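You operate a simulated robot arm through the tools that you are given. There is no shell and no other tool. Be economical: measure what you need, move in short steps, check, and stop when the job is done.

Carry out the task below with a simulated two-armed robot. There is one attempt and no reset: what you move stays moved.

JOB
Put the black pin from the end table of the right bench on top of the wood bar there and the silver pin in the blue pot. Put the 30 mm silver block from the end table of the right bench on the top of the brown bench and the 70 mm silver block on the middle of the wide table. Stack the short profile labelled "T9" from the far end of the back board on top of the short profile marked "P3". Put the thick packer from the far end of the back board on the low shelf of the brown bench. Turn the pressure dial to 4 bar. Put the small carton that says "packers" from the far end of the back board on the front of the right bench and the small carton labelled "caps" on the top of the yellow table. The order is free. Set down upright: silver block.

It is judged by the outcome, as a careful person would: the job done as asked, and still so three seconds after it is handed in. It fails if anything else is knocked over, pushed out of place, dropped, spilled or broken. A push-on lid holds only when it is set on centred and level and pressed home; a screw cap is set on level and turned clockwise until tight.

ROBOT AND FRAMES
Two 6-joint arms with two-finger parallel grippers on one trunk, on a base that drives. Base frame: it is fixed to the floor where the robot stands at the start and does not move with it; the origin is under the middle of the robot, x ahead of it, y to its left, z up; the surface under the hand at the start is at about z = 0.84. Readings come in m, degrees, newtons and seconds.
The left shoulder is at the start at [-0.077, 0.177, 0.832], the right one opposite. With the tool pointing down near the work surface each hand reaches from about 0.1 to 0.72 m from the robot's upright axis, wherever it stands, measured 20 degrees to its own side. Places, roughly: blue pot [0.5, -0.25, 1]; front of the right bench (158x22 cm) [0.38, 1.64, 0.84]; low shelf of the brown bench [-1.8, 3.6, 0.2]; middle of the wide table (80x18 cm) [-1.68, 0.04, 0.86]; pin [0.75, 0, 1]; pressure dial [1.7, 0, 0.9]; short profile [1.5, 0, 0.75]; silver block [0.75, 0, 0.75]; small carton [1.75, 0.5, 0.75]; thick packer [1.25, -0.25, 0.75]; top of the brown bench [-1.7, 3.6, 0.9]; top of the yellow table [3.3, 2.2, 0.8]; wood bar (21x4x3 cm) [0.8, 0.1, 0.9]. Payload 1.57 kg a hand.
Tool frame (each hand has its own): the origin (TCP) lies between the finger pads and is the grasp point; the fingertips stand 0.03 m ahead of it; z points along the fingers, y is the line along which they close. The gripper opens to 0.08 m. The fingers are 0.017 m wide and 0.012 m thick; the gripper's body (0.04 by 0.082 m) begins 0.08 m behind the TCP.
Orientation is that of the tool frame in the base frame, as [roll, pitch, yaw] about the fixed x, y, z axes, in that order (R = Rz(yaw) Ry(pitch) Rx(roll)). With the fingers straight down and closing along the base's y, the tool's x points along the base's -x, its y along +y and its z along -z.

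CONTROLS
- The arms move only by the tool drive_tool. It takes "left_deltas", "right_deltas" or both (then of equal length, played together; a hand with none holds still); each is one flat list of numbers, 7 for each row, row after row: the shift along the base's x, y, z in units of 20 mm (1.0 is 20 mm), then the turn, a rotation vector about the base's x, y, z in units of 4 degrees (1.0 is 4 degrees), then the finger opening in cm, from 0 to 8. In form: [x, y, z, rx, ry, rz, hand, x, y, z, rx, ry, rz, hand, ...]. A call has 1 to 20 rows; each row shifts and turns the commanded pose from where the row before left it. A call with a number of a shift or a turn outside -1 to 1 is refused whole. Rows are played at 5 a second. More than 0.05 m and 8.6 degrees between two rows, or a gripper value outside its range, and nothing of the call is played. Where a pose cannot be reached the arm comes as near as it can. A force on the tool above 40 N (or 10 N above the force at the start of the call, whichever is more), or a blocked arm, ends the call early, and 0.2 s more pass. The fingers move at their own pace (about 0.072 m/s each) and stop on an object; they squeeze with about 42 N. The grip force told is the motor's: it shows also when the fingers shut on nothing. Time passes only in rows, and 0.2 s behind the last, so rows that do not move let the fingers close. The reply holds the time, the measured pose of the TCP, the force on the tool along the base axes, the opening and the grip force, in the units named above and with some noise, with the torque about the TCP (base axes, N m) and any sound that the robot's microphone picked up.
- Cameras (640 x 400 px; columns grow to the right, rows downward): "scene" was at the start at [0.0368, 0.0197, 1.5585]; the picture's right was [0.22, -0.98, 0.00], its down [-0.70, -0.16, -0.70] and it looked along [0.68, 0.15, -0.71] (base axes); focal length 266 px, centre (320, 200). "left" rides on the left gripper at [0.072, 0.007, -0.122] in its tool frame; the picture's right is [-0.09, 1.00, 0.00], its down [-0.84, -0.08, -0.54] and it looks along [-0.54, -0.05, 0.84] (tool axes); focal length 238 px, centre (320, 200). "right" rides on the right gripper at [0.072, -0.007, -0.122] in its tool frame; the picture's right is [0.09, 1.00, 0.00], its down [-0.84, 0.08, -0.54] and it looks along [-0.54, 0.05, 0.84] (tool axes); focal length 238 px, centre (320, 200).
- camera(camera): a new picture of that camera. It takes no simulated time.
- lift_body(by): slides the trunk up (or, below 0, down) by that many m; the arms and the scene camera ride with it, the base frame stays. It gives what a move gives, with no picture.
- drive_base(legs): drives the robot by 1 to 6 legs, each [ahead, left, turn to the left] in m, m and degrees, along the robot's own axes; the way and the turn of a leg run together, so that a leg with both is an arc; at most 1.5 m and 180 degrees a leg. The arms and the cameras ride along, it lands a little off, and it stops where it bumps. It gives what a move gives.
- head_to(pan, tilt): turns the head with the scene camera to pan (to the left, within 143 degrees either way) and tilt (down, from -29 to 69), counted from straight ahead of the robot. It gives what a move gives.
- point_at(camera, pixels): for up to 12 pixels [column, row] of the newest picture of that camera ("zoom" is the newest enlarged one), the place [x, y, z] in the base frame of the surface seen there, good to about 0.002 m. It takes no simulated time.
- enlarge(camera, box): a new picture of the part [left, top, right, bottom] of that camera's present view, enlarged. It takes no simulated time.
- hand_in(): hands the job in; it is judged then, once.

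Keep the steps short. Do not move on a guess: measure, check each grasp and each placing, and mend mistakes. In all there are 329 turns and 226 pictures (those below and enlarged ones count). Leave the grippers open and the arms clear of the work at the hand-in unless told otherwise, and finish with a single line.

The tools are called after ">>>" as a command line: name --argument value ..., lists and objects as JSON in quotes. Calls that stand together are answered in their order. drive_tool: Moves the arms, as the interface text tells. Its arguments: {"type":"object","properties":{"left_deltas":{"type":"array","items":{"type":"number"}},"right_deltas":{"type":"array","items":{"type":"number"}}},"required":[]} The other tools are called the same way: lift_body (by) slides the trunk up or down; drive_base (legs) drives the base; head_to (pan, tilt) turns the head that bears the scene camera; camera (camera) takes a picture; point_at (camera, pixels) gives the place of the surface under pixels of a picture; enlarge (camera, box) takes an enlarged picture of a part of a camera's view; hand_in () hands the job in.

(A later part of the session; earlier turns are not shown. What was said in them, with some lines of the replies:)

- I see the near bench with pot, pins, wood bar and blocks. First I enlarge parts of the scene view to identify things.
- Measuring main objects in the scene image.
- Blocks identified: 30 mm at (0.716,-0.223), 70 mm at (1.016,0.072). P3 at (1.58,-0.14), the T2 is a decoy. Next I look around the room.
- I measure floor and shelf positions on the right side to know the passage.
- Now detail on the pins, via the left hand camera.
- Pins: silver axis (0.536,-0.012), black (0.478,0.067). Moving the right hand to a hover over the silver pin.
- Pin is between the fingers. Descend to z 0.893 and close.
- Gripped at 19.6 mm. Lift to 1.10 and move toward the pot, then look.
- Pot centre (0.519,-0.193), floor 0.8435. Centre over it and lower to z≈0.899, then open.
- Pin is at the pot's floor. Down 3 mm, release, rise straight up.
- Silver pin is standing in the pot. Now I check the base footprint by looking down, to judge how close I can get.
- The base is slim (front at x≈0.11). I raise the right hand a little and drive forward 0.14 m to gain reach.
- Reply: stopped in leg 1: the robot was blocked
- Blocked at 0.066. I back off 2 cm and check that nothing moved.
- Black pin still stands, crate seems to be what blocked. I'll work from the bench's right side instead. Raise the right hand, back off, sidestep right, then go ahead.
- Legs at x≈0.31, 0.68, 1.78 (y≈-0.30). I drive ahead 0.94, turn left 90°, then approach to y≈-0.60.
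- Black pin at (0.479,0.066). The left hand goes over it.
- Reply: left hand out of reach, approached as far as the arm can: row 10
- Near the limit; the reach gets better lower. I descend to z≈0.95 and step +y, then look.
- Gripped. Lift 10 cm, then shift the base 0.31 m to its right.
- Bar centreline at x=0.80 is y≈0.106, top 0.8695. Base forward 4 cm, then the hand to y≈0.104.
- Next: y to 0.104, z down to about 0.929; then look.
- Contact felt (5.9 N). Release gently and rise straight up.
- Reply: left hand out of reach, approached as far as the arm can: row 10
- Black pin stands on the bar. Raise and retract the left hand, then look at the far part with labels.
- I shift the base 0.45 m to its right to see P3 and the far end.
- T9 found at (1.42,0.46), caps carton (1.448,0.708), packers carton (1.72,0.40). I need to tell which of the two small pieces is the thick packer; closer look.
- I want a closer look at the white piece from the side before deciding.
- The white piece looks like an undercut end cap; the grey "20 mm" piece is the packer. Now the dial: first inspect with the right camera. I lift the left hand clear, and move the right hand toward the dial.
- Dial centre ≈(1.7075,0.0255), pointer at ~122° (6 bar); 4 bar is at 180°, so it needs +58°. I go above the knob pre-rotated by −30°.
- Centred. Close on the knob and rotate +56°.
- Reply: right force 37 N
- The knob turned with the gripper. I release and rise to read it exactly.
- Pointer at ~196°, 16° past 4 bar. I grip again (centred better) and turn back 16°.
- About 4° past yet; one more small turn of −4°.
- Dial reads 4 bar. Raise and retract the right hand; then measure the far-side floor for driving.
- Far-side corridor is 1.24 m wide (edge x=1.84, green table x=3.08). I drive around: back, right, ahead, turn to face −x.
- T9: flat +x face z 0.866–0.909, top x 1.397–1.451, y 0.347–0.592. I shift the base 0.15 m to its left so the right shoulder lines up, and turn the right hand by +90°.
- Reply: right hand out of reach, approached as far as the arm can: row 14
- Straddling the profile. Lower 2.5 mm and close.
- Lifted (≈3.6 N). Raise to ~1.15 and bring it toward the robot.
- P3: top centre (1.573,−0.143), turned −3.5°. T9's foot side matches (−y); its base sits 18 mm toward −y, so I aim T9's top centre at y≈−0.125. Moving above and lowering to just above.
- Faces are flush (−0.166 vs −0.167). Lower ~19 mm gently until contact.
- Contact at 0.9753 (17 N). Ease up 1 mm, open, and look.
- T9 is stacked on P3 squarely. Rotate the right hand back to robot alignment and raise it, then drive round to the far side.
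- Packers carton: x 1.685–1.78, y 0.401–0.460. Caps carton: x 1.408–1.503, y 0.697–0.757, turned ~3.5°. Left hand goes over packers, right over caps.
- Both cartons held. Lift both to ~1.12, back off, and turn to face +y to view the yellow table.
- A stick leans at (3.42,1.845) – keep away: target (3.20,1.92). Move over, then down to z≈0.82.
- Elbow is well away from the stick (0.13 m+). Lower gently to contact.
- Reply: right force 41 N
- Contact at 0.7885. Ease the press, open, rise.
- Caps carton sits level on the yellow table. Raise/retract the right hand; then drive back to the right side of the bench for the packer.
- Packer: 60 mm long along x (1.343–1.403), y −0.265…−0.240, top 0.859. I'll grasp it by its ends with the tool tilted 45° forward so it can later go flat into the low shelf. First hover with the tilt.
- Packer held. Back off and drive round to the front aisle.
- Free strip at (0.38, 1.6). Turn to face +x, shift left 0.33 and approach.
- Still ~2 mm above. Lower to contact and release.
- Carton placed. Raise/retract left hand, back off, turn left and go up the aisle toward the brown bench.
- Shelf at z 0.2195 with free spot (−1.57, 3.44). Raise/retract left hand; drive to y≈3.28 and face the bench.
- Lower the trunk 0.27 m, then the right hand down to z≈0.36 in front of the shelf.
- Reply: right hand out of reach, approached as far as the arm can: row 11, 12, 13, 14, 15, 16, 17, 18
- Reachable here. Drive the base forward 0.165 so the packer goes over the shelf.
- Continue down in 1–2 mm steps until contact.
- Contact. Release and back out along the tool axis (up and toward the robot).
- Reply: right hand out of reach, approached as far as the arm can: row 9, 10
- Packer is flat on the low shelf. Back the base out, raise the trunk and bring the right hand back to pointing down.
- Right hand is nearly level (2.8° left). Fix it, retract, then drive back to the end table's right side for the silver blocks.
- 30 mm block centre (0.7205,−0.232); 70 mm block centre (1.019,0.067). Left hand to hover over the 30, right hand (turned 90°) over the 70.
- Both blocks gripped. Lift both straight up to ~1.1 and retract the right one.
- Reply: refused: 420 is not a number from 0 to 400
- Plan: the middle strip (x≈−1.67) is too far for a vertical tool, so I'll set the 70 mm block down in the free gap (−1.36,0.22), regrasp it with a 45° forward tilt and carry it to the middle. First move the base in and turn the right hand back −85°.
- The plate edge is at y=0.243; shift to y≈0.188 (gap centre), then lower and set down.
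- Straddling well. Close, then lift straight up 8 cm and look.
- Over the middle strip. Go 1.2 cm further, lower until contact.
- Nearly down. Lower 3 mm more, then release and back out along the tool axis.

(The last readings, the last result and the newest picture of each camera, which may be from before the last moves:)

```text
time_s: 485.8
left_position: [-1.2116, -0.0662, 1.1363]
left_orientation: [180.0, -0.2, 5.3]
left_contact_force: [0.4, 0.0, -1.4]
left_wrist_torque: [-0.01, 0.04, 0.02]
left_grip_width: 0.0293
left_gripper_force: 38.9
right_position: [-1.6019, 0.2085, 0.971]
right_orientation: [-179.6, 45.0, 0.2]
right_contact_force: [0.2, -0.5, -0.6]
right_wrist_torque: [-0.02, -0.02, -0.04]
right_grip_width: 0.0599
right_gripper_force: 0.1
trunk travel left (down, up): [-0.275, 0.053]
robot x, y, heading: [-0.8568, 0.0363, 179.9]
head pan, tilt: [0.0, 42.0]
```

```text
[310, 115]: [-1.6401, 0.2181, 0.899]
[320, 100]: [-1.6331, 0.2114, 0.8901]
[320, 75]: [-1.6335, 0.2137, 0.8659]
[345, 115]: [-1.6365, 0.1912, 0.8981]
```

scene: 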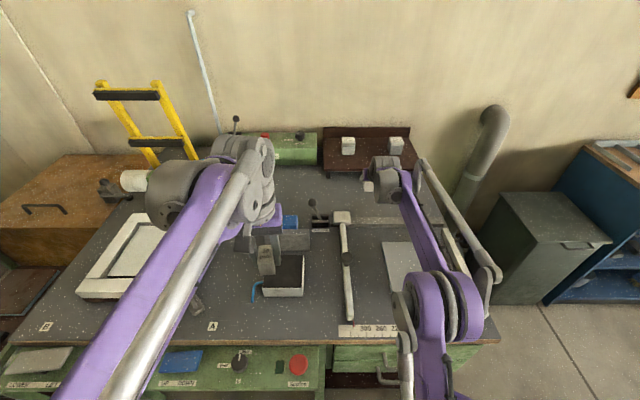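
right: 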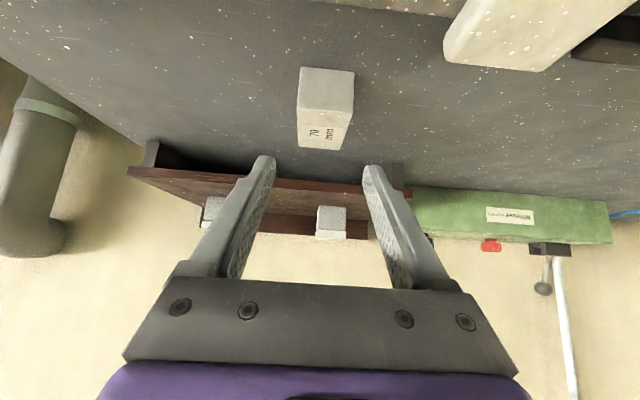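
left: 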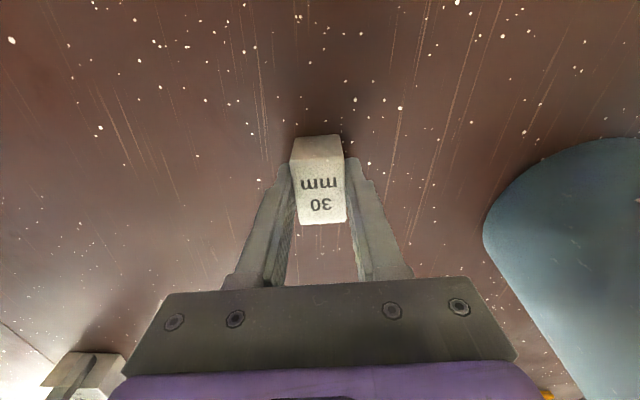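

70 mm block stands upright on the middle. Retract the right hand (undo tilt), back off and drive to the brown bench.

>>> drive_tool --right_deltas '[0.8, 0, 1, 0, 0, 0, 6, 1, 0, 1, 0, -0.9375, 0, 6, 1, 0, 1, 0, -0.9375, 0, 6, 1, 0, 0.5, 0, -0.9375, 0, 6, 1, 0, 0.5, 0, -0.9375, 0, 6, 1, 0, 0.5, 0, -0.9375, 0, 6, 1, 0, 0.5, 0, -0.9375, 0, 6, 1, 0, 0.5, 0, -0.9375, 0, 6, 1, 0, 0.5, 0, -0.9375, 0, 6, 1, 0, 0, 0, -0.9375, 0, 6, 1, 0, 0, 0, -0.9375, 0, 6, 1, 0, 0, 0, -0.9375, 0, 6, 1, 0, 0, 0, -0.9375, 0, 6, 1, 0, 0, 0, 0, 0, 6, 1, 0, 0, 0, 0, 0, 6, 1, 0, 0, 0, 0, 0, 6]'

>>> drive_base --legs '[[-0.28, 0, 0], [0, 0, -90], [1.2, 0, 0], [1.2, 0, 0], [0.93, 0, 0], [0, 0, 90]]'

>>> head_to --pan 0 --tilt 45

>>> camera --camera "scene"

```text
time_s: 489.2
left_position: [-1.2096, -0.066, 1.1353]
left_orientation: [180.0, 0.0, 5.4]
left_contact_force: [-0.7, 0.6, -0.8]
left_wrist_torque: [0.0, 0.0, 0.02]
left_grip_width: 0.0292
left_gripper_force: 38.6
right_position: [-1.2857, 0.208, 1.0917]
right_orientation: [-179.8, 0.0, 0.2]
right_contact_force: [0.6, 0.2, -0.4]
right_wrist_torque: [-0.02, 0.01, -0.02]
right_grip_width: 0.06
right_gripper_force: 0.1
trunk travel left (down, up): [-0.275, 0.053]
robot x, y, heading: [-0.8522, 0.0368, 179.9]
head pan, tilt: [0.0, 42.0]
```

```text
time_s: 514.4
left_position: [-0.9509, 3.2609, 1.1361]
left_orientation: [180.0, -0.1, 3.9]
left_contact_force: [0.7, 0.2, -0.4]
left_wrist_torque: [-0.03, 0.04, -0.01]
left_grip_width: 0.0295
left_gripper_force: 38.9
right_position: [-1.0191, 3.537, 1.0926]
right_orientation: [-179.8, 0.0, -1.3]
right_contact_force: [0.1, -0.5, -0.5]
right_wrist_torque: [0.0, 0.03, 0.02]
right_grip_width: 0.0602
right_gripper_force: 0.0
trunk travel left (down, up): [-0.275, 0.053]
robot x, y, heading: [-0.592, 3.3525, 178.3]
head pan, tilt: [0.0, 42.0]
```

```text
time_s: 515.1
left_position: [-0.9501, 3.2607, 1.1356]
left_orientation: [-180.0, -0.1, 4.0]
left_contact_force: [-0.9, -0.5, -0.8]
left_wrist_torque: [0.0, 0.02, 0.02]
left_grip_width: 0.0292
left_gripper_force: 38.9
right_position: [-1.02, 3.5365, 1.0929]
right_orientation: [-179.8, -0.1, -1.3]
right_contact_force: [0.7, 0.7, 0.7]
right_wrist_torque: [-0.02, -0.02, 0.0]
right_grip_width: 0.0599
right_gripper_force: 0.1
trunk travel left (down, up): [-0.275, 0.053]
robot x, y, heading: [-0.5966, 3.3551, 178.2]
head pan, tilt: [0.0, 45.0]
```

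```text
69 pictures are left
```

scene: 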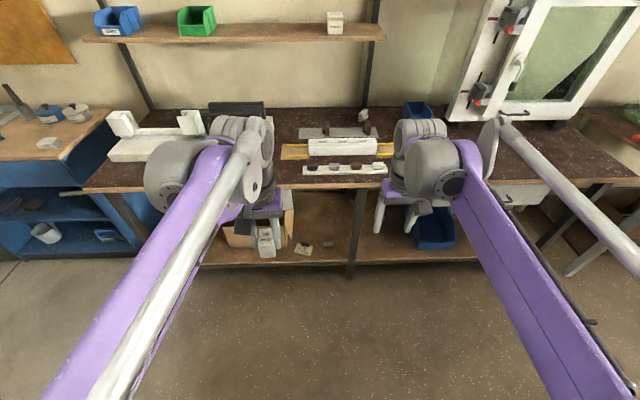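

>>> drive_base --legs '[[0.36, 0, 1.5]]'

>>> camera --camera "left"

>>> camera --camera "scene"

>>> point_at --camera "left" --pixels '[[320, 110], [250, 110], [390, 110], [230, 150], [410, 150], [320, 60]]'

```text
time_s: 517.4
left_position: [-1.3133, 3.2656, 1.1356]
left_orientation: [-179.9, -0.1, 4.5]
left_contact_force: [0.2, 0.3, -0.6]
left_wrist_torque: [-0.01, 0.01, 0.02]
left_grip_width: 0.0292
left_gripper_force: 39.3
right_position: [-1.3848, 3.5423, 1.0932]
right_orientation: [-179.8, -0.1, -0.8]
right_contact_force: [-0.7, -0.3, 0.0]
right_wrist_torque: [-0.01, 0.01, 0.01]
right_grip_width: 0.06
right_gripper_force: 0.1
trunk travel left (down, up): [-0.275, 0.053]
robot x, y, heading: [-0.9546, 3.3624, 178.8]
head pan, tilt: [0.0, 45.0]
```

```text
68 pictures are left
```

left: 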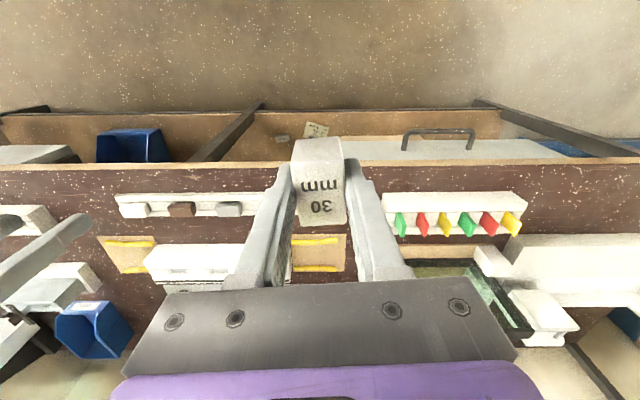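

```text
67 pictures are left
```

scene: 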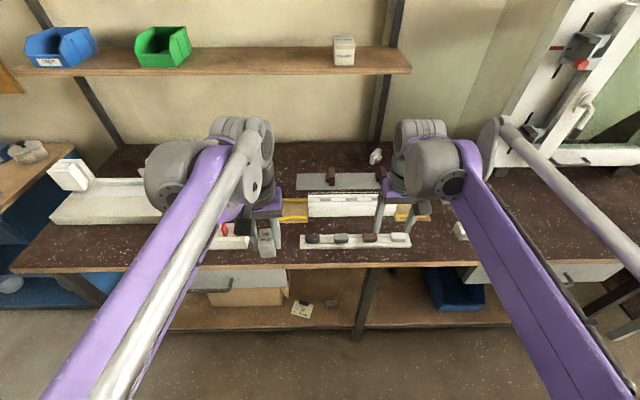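

```text
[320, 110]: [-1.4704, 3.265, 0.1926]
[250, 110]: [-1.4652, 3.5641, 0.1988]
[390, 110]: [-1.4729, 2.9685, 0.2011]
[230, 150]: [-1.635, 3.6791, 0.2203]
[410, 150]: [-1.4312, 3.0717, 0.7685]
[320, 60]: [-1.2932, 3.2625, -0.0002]
```

>>> point_at --camera "left" --pixels '[[362, 172], [372, 195], [387, 198], [276, 195], [284, 185], [284, 172], [388, 232], [355, 245], [370, 168], [283, 176]]'

```text
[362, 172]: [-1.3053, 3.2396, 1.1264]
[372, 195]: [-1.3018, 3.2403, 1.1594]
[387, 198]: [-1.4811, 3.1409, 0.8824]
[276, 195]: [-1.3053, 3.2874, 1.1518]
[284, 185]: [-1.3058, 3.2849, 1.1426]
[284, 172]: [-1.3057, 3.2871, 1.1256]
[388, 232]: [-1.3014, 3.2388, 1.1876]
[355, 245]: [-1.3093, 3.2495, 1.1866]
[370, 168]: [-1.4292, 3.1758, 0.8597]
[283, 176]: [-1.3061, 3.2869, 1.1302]
```

>>> point_at --camera "scene" --pixels '[[299, 238], [303, 246], [250, 240], [246, 246], [290, 225], [290, 240], [290, 255], [280, 262], [285, 215]]'

```text
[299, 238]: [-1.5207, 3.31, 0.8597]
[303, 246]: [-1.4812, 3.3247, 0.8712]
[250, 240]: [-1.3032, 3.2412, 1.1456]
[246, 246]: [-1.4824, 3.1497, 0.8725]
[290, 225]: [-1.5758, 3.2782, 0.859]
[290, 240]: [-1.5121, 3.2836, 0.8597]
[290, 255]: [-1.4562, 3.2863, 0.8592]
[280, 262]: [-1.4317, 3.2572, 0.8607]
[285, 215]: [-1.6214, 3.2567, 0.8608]
```

Free gap y 3.15–3.32 on the bench top; target (−1.52, 3.235). Move over and lower to z≈0.905.

>>> drive_tool --left_deltas '[-0.94, -0.139, 0, 0, 0, -0.1, 1, -0.94, -0.139, 0, 0, 0, -0.1, 1, -0.94, -0.139, 0, 0, 0, -0.1, 1, -0.94, -0.139, 0, 0, 0, -0.1, 1, -0.94, -0.139, 0, 0, 0, -0.1, 1, -0.94, -0.139, 0, 0, 0, -0.1, 1, -0.94, -0.139, 0, 0, 0, -0.1, 1, -0.94, -0.139, 0, 0, 0, -0.1, 1, -0.94, -0.139, 0, 0, 0, -0.1, 1, -0.94, -0.139, 0, 0, 0, -0.1, 1, -0.94, -0.139, 0, 0, 0, -0.1, 1, 0, 0, -1, 0, 0, 0, 1, 0, 0, -1, 0, 0, 0, 1, 0, 0, -1, 0, 0, 0, 1, 0, 0, -1, 0, 0, 0, 1, 0, 0, -1, 0, 0, 0, 1, 0, 0, -1, 0, 0, 0, 1, 0, 0, -1, 0, 0, 0, 1, 0, 0, -1, 0, 0, 0, 1, 0, 0, -1, 0, 0, 0, 1]'

>>> camera --camera "left"

```text
time_s: 521.6
left_position: [-1.5222, 3.2358, 0.9565]
left_orientation: [-180.0, -0.1, 0.1]
left_contact_force: [0.1, -0.3, -1.2]
left_wrist_torque: [-0.01, 0.0, 0.02]
left_grip_width: 0.0294
left_gripper_force: 38.4
right_position: [-1.3849, 3.5419, 1.0932]
right_orientation: [-179.8, 0.1, -0.7]
right_contact_force: [-0.3, 0.3, 0.1]
right_wrist_torque: [-0.03, 0.0, 0.02]
right_grip_width: 0.0601
right_gripper_force: 0.1
trunk travel left (down, up): [-0.275, 0.053]
robot x, y, heading: [-0.9556, 3.3648, 178.8]
head pan, tilt: [0.0, 45.0]
```

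```text
66 pictures are left
```

left: 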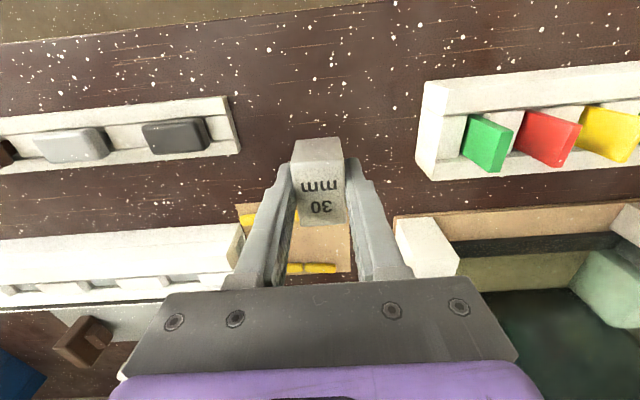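

>>> drive_tool --left_deltas '[0.3, 0, -1, 0, 0, 0, 1, 0, 0, -1, 0, 0, 0, 1, 0, 0, -0.6, 0, 0, 0, 1, 0, 0, -0.2, 0, 0, 0, 1, 0, 0, -0.15, 0, 0, 0, 1, 0, 0, -0.1, 0, 0, 0, 1, 0, 0, -0.06, 0, 0, 0, 1, 0, 0, 0, 0, 0, 0, 1]'

>>> camera --camera "left"

```text
time_s: 523.4
left_position: [-1.5139, 3.2371, 0.8948]
left_orientation: [-179.9, 0.0, 0.2]
left_contact_force: [-8.6, -0.1, 27.9]
left_wrist_torque: [0.01, 0.08, -0.01]
left_grip_width: 0.0295
left_gripper_force: 39.3
right_position: [-1.3835, 3.5414, 1.0941]
right_orientation: [-179.8, 0.0, -0.6]
right_contact_force: [-0.2, -0.4, -0.4]
right_wrist_torque: [0.0, 0.04, 0.01]
right_grip_width: 0.0599
right_gripper_force: 0.1
trunk travel left (down, up): [-0.275, 0.053]
robot x, y, heading: [-0.9527, 3.3643, 179.3]
head pan, tilt: [0.0, 45.0]
```

```text
65 pictures are left
```

left: 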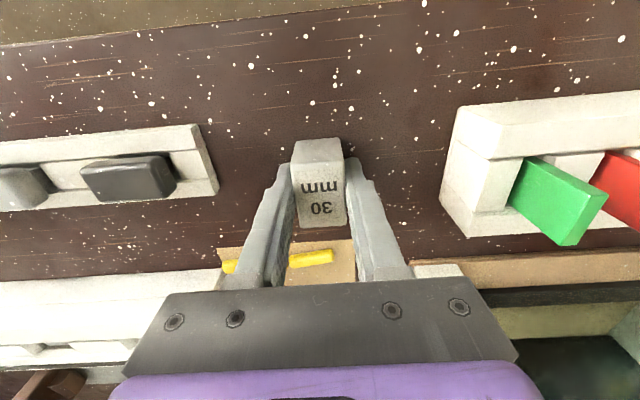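

On the surface (28 N). Ease off, release, rise and check.

>>> drive_tool --left_deltas '[0, 0, 0.12, 0, 0, 0, 1, 0, 0, 0, 0, 0, 0, 3.4, 0, 0, 0, 0, 0, 0, 5, 0, 0, 0, 0, 0, 0, 5, 0, 0, 0.5, 0, 0, 0, 5, 0, 0, 1, 0, 0, 0, 5, 0, 0, 1, 0, 0, 0, 5, 0, 0, 1, 0, 0, 0, 5, 0, 0, 1, 0, 0, 0, 5, 0.5, 0, 1, 0, 0, 0, 5]'

>>> camera --camera "left"

>>> point_at --camera "left" --pixels '[[318, 110], [318, 135], [305, 120], [332, 120]]'

```text
time_s: 525.6
left_position: [-1.5014, 3.2371, 1.0071]
left_orientation: [180.0, 0.0, 0.1]
left_contact_force: [0.3, -0.5, -0.6]
left_wrist_torque: [-0.01, -0.01, 0.0]
left_grip_width: 0.05
left_gripper_force: 0.1
right_position: [-1.3826, 3.5417, 1.093]
right_orientation: [-179.8, 0.0, -0.7]
right_contact_force: [-0.7, 0.2, 0.4]
right_wrist_torque: [0.04, -0.02, 0.0]
right_grip_width: 0.0597
right_gripper_force: 0.1
trunk travel left (down, up): [-0.275, 0.053]
robot x, y, heading: [-0.9535, 3.3693, 178.9]
head pan, tilt: [0.0, 45.0]
```

```text
64 pictures are left
```

left: 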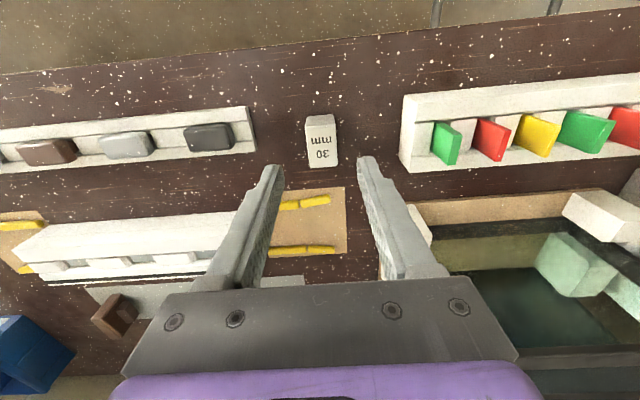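

```text
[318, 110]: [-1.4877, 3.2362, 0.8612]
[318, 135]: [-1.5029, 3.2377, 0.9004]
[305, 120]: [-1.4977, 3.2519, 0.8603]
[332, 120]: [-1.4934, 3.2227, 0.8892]
```

30 mm block is upright on the brown bench top. Raise and retract, back off, and check the end table from afar.

>>> drive_tool --left_deltas '[0.5, 0, 1, 0, 0, 0, 6, 1, 0, 1, 0, 0, 0, 6, 1, 0, 1, 0, 0, 0, 6, 1, 0, 1, 0, 0, 0, 6, 1, 0, 1, 0, 0, 0, 6, 1, 0, 1, 0, 0, 0, 6, 1, 0, 0, 0, 0, 0, 6]'

>>> drive_base --legs '[[-0.4, 0, 0]]'

>>> camera --camera "scene"

>>> head_to --pan 113 --tilt 15

>>> camera --camera "scene"

```text
time_s: 527.2
left_position: [-1.3719, 3.2352, 1.1278]
left_orientation: [-180.0, -0.2, 0.1]
left_contact_force: [-0.5, -0.1, -0.4]
left_wrist_torque: [-0.03, -0.02, -0.03]
left_grip_width: 0.0596
left_gripper_force: 0.0
right_position: [-1.3847, 3.543, 1.0935]
right_orientation: [-179.9, 0.0, -0.8]
right_contact_force: [0.6, -0.7, -0.5]
right_wrist_torque: [0.01, -0.02, -0.01]
right_grip_width: 0.0597
right_gripper_force: 0.1
trunk travel left (down, up): [-0.275, 0.053]
robot x, y, heading: [-0.9542, 3.3665, 179.1]
head pan, tilt: [0.0, 45.0]
```

```text
time_s: 529.7
left_position: [-0.9824, 3.2259, 1.1255]
left_orientation: [180.0, -0.1, 0.3]
left_contact_force: [0.3, -0.7, 0.2]
left_wrist_torque: [-0.01, 0.0, 0.0]
left_grip_width: 0.0601
left_gripper_force: 0.1
right_position: [-0.9947, 3.5321, 1.0924]
right_orientation: [-179.9, 0.0, -0.5]
right_contact_force: [-1.1, 0.2, -0.6]
right_wrist_torque: [0.0, -0.03, 0.02]
right_grip_width: 0.0602
right_gripper_force: 0.0
trunk travel left (down, up): [-0.275, 0.053]
robot x, y, heading: [-0.5666, 3.3617, 179.1]
head pan, tilt: [0.0, 45.0]
```

```text
63 pictures are left
```

scene: 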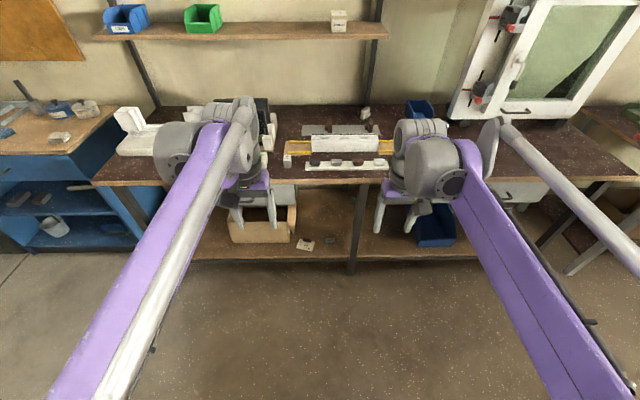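

```text
time_s: 531.6
left_position: [-0.9808, 3.2268, 1.1266]
left_orientation: [180.0, -0.1, 0.3]
left_contact_force: [-0.2, 1.5, 0.1]
left_wrist_torque: [0.03, -0.01, 0.01]
left_grip_width: 0.0601
left_gripper_force: 0.1
right_position: [-0.9943, 3.5332, 1.0931]
right_orientation: [-179.9, 0.1, -0.5]
right_contact_force: [0.0, -0.1, -0.2]
right_wrist_torque: [-0.03, 0.03, -0.02]
right_grip_width: 0.0598
right_gripper_force: 0.0
trunk travel left (down, up): [-0.275, 0.053]
robot x, y, heading: [-0.5632, 3.3609, 179.5]
head pan, tilt: [113.0, 15.0]
```

```text
62 pictures are left
```

scene: 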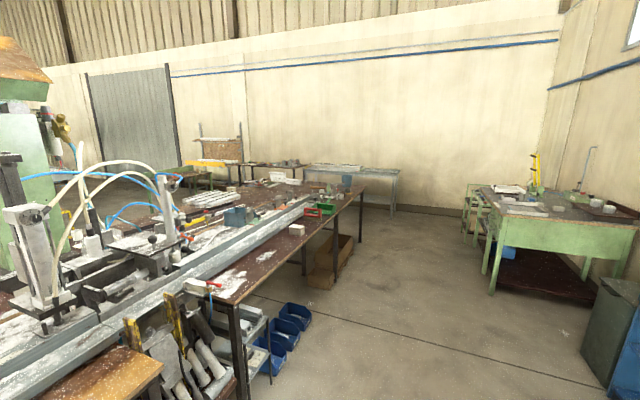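

>>> enlarge --camera "scene" --box '[250, 160, 370, 235]'

```text
5.33 times, centred on (310, 198) of scene
```

zoom: 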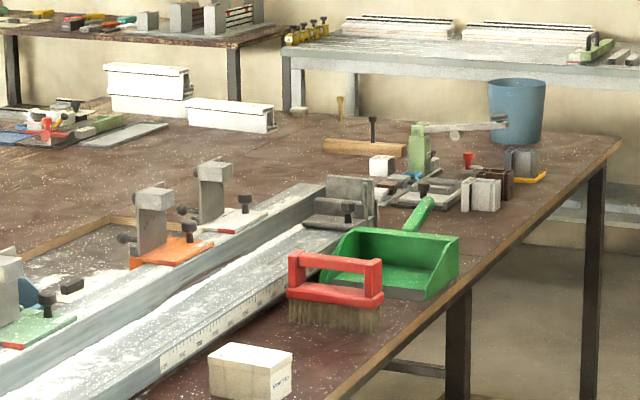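

Black pin stands on the bar, T9 is on P3, the carton is on the bench front; nothing else appears disturbed. Grippers are open and the arms are clear, so I hand in.

>>> hand_in

```text
The job is handed in.
```

All the items on the list were placed as asked and the dial was set to 4 bar, then the job was handed in; early on the base bumped something, probably the crate under the end table, and I could not confirm it stayed exactly in place.
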